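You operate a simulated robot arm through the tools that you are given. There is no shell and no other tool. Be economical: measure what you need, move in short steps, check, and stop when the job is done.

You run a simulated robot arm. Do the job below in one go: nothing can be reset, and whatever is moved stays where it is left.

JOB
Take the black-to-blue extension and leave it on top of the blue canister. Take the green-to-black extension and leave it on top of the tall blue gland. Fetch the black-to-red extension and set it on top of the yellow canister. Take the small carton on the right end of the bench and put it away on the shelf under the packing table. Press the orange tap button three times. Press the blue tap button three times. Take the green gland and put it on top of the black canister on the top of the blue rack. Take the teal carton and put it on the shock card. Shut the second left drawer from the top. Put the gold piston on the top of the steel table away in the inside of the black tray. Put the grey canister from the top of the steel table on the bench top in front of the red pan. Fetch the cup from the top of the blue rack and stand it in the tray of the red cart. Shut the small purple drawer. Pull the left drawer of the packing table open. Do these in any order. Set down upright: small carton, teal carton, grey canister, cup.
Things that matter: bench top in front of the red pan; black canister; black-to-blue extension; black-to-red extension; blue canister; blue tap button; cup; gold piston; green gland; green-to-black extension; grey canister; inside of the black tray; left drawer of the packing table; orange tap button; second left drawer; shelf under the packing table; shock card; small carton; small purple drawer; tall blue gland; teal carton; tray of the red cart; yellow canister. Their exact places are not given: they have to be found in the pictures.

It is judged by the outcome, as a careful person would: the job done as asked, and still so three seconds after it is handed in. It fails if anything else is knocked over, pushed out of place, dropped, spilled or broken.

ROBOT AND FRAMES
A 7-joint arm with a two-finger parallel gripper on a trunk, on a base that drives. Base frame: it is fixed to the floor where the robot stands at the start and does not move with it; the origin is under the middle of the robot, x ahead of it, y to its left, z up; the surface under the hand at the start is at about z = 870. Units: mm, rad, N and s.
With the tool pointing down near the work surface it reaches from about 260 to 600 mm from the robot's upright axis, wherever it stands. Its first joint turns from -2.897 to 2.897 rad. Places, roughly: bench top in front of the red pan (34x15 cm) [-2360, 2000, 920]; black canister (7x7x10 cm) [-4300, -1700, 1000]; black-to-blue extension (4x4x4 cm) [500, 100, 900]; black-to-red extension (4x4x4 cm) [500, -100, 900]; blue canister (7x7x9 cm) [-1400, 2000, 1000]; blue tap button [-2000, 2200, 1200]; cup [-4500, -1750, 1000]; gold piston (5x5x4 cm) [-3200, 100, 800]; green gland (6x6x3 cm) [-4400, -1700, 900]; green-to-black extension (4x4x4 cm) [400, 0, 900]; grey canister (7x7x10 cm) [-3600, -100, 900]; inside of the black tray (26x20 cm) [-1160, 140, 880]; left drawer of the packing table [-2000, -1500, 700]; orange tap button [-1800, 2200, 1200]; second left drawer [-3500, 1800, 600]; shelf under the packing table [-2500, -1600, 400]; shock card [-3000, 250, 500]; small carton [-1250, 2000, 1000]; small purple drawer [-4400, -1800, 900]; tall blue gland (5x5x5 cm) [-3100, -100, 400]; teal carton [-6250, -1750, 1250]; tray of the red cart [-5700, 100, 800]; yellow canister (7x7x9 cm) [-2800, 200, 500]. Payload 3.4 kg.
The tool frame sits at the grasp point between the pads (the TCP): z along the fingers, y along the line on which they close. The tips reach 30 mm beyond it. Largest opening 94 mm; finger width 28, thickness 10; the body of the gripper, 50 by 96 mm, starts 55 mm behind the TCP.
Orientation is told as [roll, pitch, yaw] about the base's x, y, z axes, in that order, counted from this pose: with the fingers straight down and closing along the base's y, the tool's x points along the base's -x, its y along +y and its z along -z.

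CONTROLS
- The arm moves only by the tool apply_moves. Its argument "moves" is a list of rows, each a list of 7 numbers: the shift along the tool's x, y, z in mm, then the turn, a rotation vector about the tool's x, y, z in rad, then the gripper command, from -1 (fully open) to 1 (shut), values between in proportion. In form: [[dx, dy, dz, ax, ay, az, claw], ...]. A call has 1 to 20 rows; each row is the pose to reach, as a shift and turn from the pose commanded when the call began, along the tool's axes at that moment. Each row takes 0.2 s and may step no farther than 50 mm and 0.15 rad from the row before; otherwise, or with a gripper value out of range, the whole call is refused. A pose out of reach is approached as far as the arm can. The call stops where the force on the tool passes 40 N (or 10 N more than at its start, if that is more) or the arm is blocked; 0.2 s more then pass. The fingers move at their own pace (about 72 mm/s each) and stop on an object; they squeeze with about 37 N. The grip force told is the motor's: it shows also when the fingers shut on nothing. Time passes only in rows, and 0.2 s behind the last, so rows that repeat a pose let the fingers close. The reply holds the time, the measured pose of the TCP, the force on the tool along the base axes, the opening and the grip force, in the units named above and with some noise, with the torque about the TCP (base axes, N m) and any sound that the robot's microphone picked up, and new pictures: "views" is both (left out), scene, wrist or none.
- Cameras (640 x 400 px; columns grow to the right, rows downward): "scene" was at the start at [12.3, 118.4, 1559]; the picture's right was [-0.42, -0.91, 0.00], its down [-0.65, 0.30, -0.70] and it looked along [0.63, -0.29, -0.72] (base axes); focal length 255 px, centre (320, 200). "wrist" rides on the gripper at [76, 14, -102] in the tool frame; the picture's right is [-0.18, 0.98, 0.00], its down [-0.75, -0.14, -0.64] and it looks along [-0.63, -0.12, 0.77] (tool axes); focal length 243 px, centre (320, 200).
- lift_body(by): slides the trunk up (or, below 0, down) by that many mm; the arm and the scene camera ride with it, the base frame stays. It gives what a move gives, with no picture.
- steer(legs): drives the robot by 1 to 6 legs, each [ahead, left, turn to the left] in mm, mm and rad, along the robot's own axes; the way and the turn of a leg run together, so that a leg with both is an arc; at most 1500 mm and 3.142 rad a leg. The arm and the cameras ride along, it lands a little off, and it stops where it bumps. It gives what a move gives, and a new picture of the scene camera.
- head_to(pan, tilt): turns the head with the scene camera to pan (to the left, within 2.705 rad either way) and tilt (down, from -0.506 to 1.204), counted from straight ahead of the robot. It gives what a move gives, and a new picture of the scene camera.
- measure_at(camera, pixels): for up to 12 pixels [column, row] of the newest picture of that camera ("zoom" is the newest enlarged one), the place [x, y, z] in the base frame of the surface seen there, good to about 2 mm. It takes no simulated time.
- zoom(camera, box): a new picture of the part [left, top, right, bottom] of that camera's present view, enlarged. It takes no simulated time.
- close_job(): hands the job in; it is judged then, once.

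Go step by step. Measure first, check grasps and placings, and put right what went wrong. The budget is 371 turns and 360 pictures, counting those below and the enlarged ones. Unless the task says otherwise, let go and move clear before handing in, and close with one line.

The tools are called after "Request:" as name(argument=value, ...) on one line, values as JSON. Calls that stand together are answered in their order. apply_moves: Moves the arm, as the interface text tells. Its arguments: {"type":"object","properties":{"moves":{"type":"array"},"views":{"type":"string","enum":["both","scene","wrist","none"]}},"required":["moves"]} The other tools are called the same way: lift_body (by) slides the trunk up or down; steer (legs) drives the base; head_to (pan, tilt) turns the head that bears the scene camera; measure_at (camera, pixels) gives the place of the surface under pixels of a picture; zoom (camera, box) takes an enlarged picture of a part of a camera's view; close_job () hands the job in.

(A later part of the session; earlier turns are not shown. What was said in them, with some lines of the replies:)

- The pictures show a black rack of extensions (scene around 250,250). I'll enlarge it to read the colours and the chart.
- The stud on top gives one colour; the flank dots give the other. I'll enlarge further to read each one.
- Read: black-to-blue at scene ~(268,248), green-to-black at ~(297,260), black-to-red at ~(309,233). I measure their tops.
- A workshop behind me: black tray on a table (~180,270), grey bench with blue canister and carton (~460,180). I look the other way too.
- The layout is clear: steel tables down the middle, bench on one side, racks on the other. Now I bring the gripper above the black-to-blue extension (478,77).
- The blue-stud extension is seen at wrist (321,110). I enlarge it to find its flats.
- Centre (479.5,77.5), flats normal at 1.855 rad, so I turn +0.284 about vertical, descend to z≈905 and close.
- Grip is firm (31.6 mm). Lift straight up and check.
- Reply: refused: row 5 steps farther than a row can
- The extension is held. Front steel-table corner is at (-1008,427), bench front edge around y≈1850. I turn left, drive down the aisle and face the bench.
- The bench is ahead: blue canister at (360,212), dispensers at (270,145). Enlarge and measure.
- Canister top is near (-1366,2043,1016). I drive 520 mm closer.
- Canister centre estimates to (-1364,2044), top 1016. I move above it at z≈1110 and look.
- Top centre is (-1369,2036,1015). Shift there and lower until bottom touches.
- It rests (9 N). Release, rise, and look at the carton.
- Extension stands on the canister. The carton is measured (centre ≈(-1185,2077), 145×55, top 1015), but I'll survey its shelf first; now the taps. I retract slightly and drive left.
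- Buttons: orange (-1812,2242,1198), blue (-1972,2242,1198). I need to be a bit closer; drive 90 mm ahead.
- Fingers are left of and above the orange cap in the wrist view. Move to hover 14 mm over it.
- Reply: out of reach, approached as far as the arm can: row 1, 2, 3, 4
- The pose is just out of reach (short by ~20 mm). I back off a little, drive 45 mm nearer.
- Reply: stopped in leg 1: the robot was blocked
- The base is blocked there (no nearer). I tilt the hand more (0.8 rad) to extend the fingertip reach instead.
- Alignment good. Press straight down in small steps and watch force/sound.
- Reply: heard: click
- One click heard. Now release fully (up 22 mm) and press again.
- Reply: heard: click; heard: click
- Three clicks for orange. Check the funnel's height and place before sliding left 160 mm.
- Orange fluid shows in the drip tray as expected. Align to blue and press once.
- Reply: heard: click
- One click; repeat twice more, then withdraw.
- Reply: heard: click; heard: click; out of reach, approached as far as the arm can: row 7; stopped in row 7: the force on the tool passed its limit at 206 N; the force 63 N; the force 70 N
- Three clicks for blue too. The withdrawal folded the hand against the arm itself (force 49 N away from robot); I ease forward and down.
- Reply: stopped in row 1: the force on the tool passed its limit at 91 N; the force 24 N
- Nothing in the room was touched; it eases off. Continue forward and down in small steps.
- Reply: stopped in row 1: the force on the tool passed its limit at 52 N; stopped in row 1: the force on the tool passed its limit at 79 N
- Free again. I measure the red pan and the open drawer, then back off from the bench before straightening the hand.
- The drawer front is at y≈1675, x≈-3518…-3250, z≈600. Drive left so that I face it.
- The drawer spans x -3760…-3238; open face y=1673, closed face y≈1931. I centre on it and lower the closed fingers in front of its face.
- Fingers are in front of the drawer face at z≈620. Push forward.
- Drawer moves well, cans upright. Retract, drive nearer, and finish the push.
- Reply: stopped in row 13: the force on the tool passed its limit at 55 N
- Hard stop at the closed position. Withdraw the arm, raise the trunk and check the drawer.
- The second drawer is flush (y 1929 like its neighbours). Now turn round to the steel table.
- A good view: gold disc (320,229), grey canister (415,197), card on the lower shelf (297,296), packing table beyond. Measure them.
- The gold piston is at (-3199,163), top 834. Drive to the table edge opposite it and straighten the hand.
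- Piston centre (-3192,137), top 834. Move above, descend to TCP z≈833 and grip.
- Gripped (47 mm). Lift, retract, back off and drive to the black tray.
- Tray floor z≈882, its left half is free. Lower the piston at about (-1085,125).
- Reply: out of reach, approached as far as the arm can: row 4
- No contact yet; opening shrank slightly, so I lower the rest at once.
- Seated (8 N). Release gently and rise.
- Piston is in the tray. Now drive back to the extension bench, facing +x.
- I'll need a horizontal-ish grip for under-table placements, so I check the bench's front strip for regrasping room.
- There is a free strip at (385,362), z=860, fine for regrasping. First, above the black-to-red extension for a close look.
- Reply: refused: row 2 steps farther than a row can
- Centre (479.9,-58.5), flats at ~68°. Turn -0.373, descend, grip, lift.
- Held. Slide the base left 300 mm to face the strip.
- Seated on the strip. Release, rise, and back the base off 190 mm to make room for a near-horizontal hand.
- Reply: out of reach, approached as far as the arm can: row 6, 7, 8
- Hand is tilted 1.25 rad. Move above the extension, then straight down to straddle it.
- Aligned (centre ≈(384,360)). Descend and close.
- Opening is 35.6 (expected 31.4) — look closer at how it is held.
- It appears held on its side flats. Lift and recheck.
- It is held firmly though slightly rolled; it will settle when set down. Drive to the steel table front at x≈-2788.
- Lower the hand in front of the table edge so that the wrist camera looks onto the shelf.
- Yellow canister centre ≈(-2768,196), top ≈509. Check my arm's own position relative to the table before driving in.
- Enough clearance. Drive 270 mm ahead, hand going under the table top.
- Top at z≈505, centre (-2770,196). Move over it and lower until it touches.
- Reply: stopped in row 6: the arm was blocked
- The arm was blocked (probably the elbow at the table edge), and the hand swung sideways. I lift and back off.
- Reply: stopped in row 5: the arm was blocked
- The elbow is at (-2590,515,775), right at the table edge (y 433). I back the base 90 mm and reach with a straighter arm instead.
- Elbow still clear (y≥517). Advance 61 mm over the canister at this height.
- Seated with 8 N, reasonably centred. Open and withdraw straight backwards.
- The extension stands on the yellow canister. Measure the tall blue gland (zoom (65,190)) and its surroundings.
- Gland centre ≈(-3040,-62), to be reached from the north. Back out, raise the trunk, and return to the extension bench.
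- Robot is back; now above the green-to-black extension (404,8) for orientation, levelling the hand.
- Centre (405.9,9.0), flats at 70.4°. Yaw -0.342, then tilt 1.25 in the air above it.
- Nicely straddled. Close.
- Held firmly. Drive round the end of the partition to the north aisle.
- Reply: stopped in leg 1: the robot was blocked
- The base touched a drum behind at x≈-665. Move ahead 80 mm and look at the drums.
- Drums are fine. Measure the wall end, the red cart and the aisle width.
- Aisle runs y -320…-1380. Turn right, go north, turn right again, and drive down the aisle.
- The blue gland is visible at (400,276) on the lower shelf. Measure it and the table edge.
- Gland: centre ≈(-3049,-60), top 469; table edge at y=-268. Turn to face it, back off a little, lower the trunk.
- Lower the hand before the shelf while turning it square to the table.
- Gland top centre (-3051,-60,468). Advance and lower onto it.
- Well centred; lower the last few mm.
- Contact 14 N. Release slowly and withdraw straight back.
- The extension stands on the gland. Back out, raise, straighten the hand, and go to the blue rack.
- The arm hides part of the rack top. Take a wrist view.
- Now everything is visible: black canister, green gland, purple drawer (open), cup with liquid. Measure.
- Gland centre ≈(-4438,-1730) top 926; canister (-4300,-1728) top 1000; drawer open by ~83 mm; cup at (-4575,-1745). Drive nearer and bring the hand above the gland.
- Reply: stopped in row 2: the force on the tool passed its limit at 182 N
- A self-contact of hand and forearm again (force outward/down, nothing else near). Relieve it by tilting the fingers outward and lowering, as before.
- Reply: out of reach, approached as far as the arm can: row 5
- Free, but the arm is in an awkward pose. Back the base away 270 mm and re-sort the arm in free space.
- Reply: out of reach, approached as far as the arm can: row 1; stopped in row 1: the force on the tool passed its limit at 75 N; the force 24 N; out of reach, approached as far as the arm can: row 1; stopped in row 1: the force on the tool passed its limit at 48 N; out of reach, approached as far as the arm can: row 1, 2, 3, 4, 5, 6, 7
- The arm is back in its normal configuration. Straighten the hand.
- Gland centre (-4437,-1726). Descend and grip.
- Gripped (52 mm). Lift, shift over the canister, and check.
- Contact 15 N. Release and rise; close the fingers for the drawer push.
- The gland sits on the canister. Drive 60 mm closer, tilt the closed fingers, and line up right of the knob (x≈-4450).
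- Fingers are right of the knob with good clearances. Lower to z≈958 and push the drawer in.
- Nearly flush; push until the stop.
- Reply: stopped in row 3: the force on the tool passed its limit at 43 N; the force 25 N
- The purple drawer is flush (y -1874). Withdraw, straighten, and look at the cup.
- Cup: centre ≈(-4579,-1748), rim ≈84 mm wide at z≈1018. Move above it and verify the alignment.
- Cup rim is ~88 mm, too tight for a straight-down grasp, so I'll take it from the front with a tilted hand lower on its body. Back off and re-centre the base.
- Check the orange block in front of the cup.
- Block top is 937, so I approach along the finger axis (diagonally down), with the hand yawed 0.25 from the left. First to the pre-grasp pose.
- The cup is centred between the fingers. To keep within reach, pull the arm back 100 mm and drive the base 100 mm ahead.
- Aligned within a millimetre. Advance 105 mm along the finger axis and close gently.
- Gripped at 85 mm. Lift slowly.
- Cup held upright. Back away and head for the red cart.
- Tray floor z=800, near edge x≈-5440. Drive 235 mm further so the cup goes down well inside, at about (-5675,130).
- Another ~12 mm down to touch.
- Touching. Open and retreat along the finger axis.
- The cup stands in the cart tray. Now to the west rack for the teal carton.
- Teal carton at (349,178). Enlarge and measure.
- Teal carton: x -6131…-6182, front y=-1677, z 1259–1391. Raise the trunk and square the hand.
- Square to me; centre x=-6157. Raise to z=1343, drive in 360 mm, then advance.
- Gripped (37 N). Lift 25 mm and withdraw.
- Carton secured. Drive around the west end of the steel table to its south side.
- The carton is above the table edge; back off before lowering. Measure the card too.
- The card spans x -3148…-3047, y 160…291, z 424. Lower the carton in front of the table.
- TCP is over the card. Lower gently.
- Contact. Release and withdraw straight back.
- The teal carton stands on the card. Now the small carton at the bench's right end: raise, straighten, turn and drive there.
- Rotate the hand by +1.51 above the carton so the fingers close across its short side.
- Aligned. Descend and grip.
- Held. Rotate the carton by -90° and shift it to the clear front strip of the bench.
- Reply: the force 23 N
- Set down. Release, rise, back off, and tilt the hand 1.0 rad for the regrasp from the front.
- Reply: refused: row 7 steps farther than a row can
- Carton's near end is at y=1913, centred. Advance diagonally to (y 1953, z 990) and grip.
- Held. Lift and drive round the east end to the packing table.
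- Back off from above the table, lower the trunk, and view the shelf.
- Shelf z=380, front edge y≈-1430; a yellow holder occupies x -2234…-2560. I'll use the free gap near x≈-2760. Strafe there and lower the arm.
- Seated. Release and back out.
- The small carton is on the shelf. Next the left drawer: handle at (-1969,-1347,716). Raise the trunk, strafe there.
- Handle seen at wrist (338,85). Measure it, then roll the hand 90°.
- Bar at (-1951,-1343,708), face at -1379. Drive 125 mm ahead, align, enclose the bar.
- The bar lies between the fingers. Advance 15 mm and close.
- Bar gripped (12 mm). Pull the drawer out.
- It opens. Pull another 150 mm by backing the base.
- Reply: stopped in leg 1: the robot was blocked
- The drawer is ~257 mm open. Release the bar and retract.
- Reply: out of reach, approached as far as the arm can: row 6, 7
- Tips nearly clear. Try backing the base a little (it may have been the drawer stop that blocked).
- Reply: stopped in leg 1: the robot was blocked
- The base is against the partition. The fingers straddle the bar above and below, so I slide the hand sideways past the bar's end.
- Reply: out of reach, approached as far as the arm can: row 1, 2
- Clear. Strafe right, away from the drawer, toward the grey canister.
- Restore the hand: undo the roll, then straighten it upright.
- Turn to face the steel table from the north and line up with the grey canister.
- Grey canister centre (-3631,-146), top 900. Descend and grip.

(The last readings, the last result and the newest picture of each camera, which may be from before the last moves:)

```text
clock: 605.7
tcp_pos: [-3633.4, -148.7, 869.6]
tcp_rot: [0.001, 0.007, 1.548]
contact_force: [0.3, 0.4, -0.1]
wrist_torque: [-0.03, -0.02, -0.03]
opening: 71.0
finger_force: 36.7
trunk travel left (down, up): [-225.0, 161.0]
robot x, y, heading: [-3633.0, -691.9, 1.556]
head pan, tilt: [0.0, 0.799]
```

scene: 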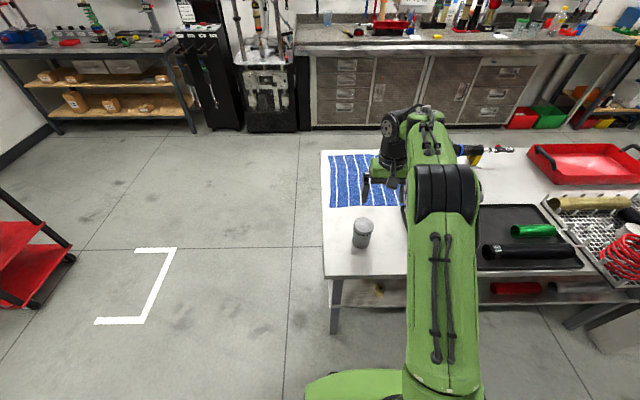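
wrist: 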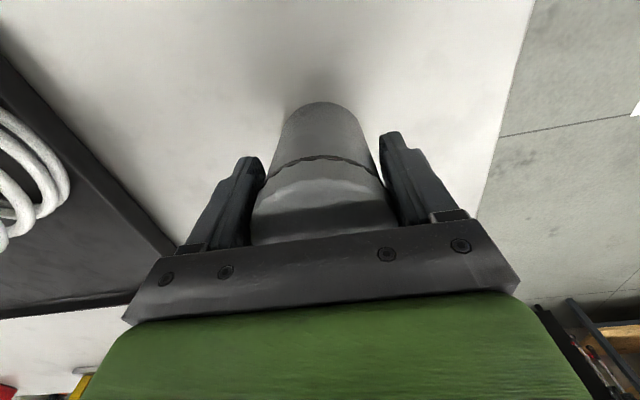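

Gripped (71 mm). Lift and carry it round the west end to the bench.

Request:
apply_moves(moves=[[0, 0, -30, 0, 0, 0, 1], [0, 0, -75, 0, 0, 0, 1], [0, 0, -120, 0, 0, 0, 1], [0, 0, -165, 0, 0, 0, 1], [0, 0, -205, 0, 0, 0, 1], [0, 0, -235, 0, 0, 0, 1]], views="wrist")

Request:
steer(legs=[[-120, 0, 0.015], [0, 700, 0], [1500, 0, 0], [220, 0, 0], [0, -1000, 0], [0, -970, 0]])

Request:
head_to(pan=0.0, tilt=0.6)

```text
clock: 607.1
tcp_pos: [-3631.0, -146.4, 1106.6]
tcp_rot: [0.0, 0.009, 1.548]
contact_force: [-0.2, -0.4, -3.4]
wrist_torque: [-0.03, 0.0, -0.01]
opening: 71.0
finger_force: 37.2
trunk travel left (down, up): [-225.0, 161.0]
robot x, y, heading: [-3633.4, -688.6, 1.551]
head pan, tilt: [0.0, 0.799]
```

wrist: 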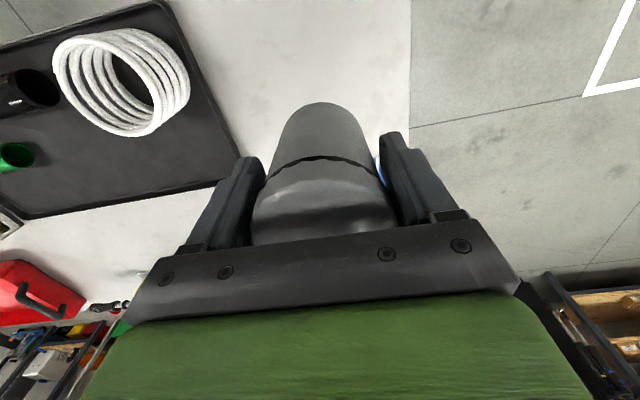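

```text
clock: 629.4
tcp_pos: [-2358.9, 1419.5, 1104.2]
tcp_rot: [0.001, 0.008, 1.55]
contact_force: [1.1, -0.4, -3.8]
wrist_torque: [-0.05, -0.02, 0.03]
opening: 71.3
finger_force: 37.4
trunk travel left (down, up): [-225.0, 161.0]
robot x, y, heading: [-2355.7, 874.8, 1.56]
head pan, tilt: [0.0, 0.799]
```

scene: 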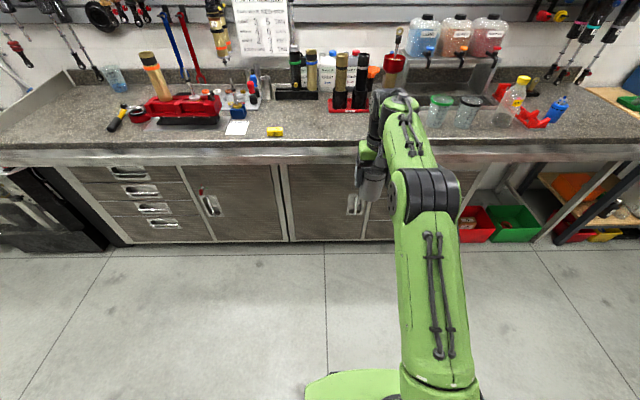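

```text
clock: 630.2
tcp_pos: [-2359.6, 1418.9, 1105.9]
tcp_rot: [0.001, 0.01, 1.552]
contact_force: [0.2, 0.2, -4.4]
wrist_torque: [-0.03, 0.0, 0.01]
opening: 70.5
finger_force: 37.0
trunk travel left (down, up): [-225.0, 161.0]
robot x, y, heading: [-2360.3, 878.1, 1.56]
head pan, tilt: [0.0, 0.6]
```

scene: 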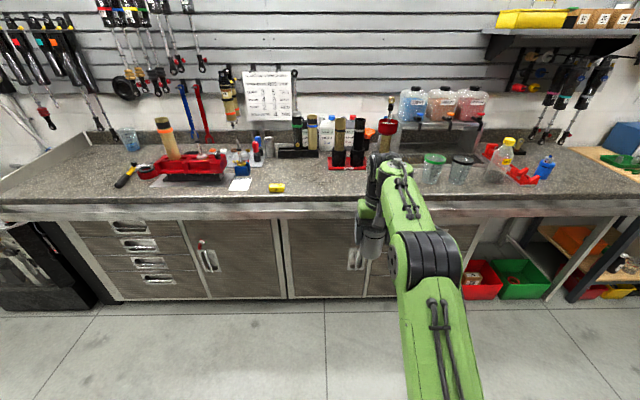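

Red pan at (347,165), directly ahead. Drive 570 mm ahead and check the spot in front of it.

Request:
steer(legs=[[560, 0, 0.01]])

Request:
head_to(pan=0.15, tilt=0.8)

Request:
apply_moves(moves=[[0, 0, 0, 0, 0, 0, 1]], views="wrist")

```text
clock: 633.3
tcp_pos: [-2361.3, 1972.0, 1104.3]
tcp_rot: [0.001, 0.01, 1.565]
contact_force: [1.1, 0.2, -3.9]
wrist_torque: [-0.05, 0.02, -0.01]
opening: 70.9
finger_force: 36.7
trunk travel left (down, up): [-225.0, 161.0]
robot x, y, heading: [-2354.1, 1425.3, 1.566]
head pan, tilt: [0.0, 0.6]
```

scene: 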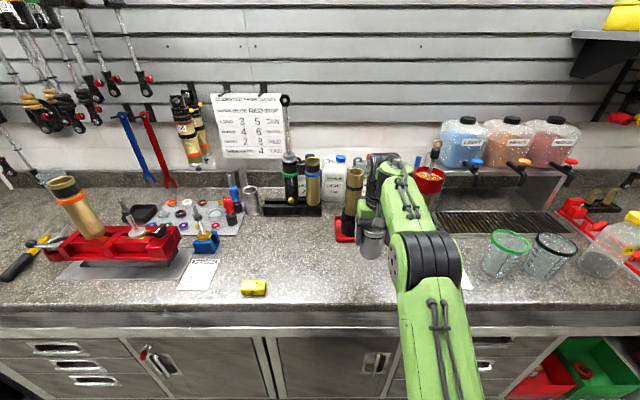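

```text
clock: 634.1
tcp_pos: [-2361.0, 1971.4, 1106.0]
tcp_rot: [-0.001, 0.008, 1.567]
contact_force: [-0.6, 0.0, -3.9]
wrist_torque: [-0.05, -0.02, 0.02]
opening: 70.7
finger_force: 37.3
trunk travel left (down, up): [-225.0, 161.0]
robot x, y, heading: [-2354.4, 1427.4, 1.569]
head pan, tilt: [0.15, 0.799]
```

scene: 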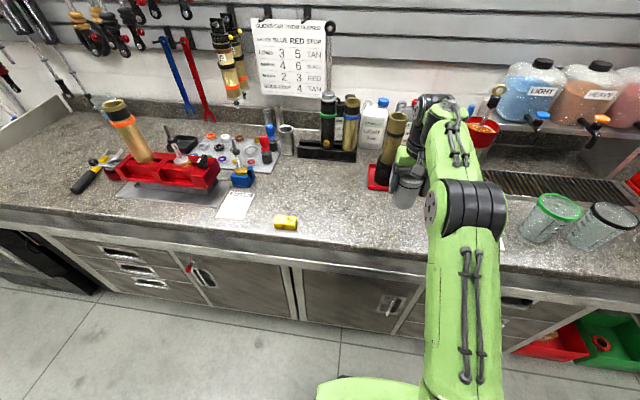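

```text
clock: 634.5
tcp_pos: [-2360.7, 1970.8, 1105.2]
tcp_rot: [0.0, 0.009, 1.564]
contact_force: [0.6, -0.1, -4.6]
wrist_torque: [-0.07, 0.01, -0.02]
opening: 71.1
finger_force: 37.0
trunk travel left (down, up): [-225.0, 161.0]
robot x, y, heading: [-2355.7, 1425.5, 1.572]
head pan, tilt: [0.15, 0.799]
```

wrist: 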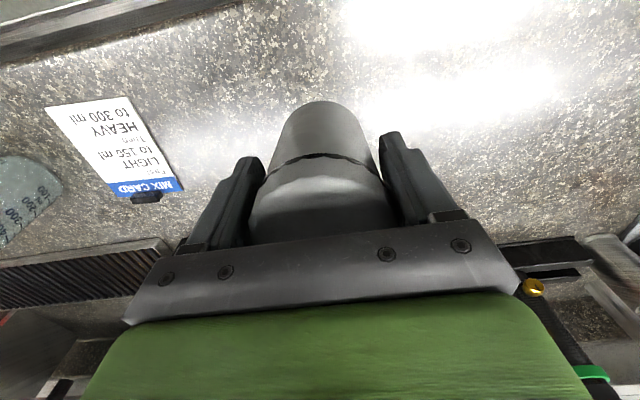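

Lower at (-2360,1990) onto the clear bench top.

Request:
apply_moves(moves=[[-10, 0, 20, 0, 0, 0, 1], [-19, 0, 50, 0, 0, 0, 1], [-19, 0, 80, 0, 0, 0, 1], [-19, 0, 97, 0, 0, 0, 1], [-19, 0, 103, 0, 0, 0, 1], [-19, 0, 106, 0, 0, 0, 1]], views="scene")

```text
clock: 635.9
tcp_pos: [-2360.9, 1988.7, 999.0]
tcp_rot: [0.001, 0.008, 1.562]
contact_force: [0.2, 0.7, -3.3]
wrist_torque: [-0.05, -0.01, 0.0]
opening: 70.6
finger_force: 37.4
trunk travel left (down, up): [-225.0, 161.0]
robot x, y, heading: [-2355.1, 1427.2, 1.569]
head pan, tilt: [0.15, 0.799]
```

scene: 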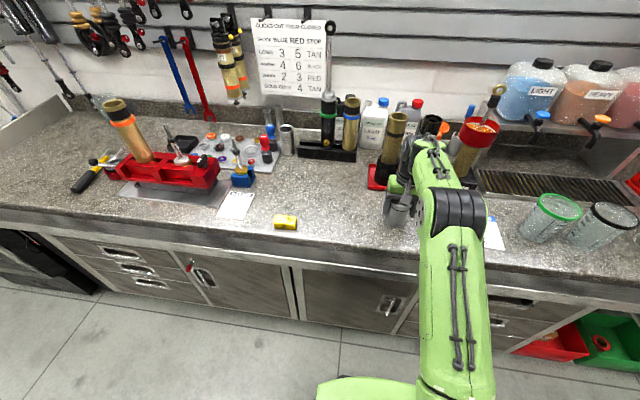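

Request:
apply_moves(moves=[[0, 0, 1.5, 0, 0, 0, 1], [0, 0, 3, 0, 0, 0, 1], [0, 0, 4, 0, 0, 0, 1]], views="none")

```text
clock: 636.7
tcp_pos: [-2360.9, 1988.8, 999.1]
tcp_rot: [-0.002, -0.002, 1.565]
contact_force: [1.1, 6.6, 28.2]
wrist_torque: [-0.25, -0.01, 0.12]
opening: 71.0
finger_force: 36.8
trunk travel left (down, up): [-225.0, 161.0]
robot x, y, heading: [-2353.5, 1422.1, 1.567]
head pan, tilt: [0.15, 0.799]
```

Seated (28 N). Release, rise and inspect.

Request:
apply_moves(moves=[[0, 0, -2, 0, 0, 0, 0], [0, 0, -2, 0, 0, 0, -0.8], [0, 0, -2, 0, 0, 0, -1], [0, 0, -2, 0, 0, 0, -1], [0, 0, -40, 0, 0, 0, -1], [0, 0, -85, 0, 0, 0, -1], [0, 0, -130, 0, 0, 0, -1]], views="none")

Request:
steer(legs=[[-350, 0, 0]])

Request:
head_to(pan=0.0, tilt=0.6)

Request:
zoom(camera="scene", box=[220, 120, 440, 260])

```text
clock: 638.3
tcp_pos: [-2362.6, 1983.3, 1123.6]
tcp_rot: [0.0, 0.009, 1.564]
contact_force: [0.1, 0.7, -0.3]
wrist_torque: [0.03, 0.04, 0.02]
opening: 94.1
finger_force: 0.1
out of reach, approached as far as the arm can: row 7
trunk travel left (down, up): [-225.0, 161.0]
robot x, y, heading: [-2354.9, 1426.8, 1.57]
head pan, tilt: [0.15, 0.799]
```

```text
clock: 640.5
tcp_pos: [-2363.7, 1634.9, 1123.4]
tcp_rot: [0.0, 0.008, 1.564]
contact_force: [-0.4, -0.4, -0.3]
wrist_torque: [0.03, -0.01, 0.02]
opening: 94.2
finger_force: 0.1
trunk travel left (down, up): [-225.0, 161.0]
robot x, y, heading: [-2357.6, 1079.4, 1.573]
head pan, tilt: [0.15, 0.799]
```

scene: 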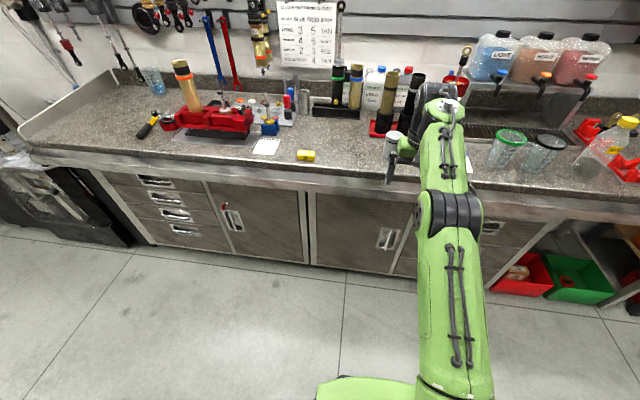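

```text
clock: 641.3
tcp_pos: [-2361.9, 1636.4, 1122.8]
tcp_rot: [-0.001, 0.008, 1.563]
contact_force: [-0.3, -0.4, 0.4]
wrist_torque: [0.0, 0.01, 0.0]
opening: 93.9
finger_force: 0.1
trunk travel left (down, up): [-225.0, 161.0]
robot x, y, heading: [-2356.5, 1079.6, 1.566]
head pan, tilt: [0.0, 0.6]
```

scene: 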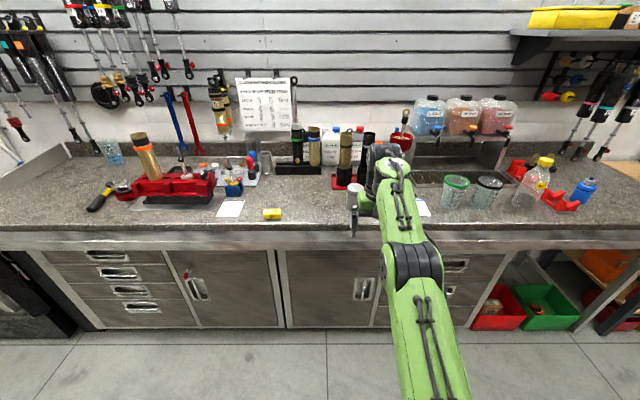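

```text
2.86 times, centred on (330, 190) of scene
```

zoom: 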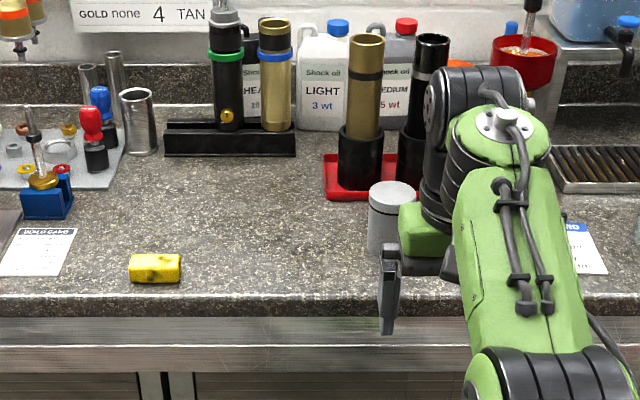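

All fourteen parts have been checked in the pictures, and the grey canister stands in front of the red pan with the hand clear of it. I hand in now.

Request:
close_job()

```text
The job is handed in.
```

All 14 parts of the job are done and handed in; I confirmed each placement and drawer in the pictures or measurements, and heard three clicks on each tap button.
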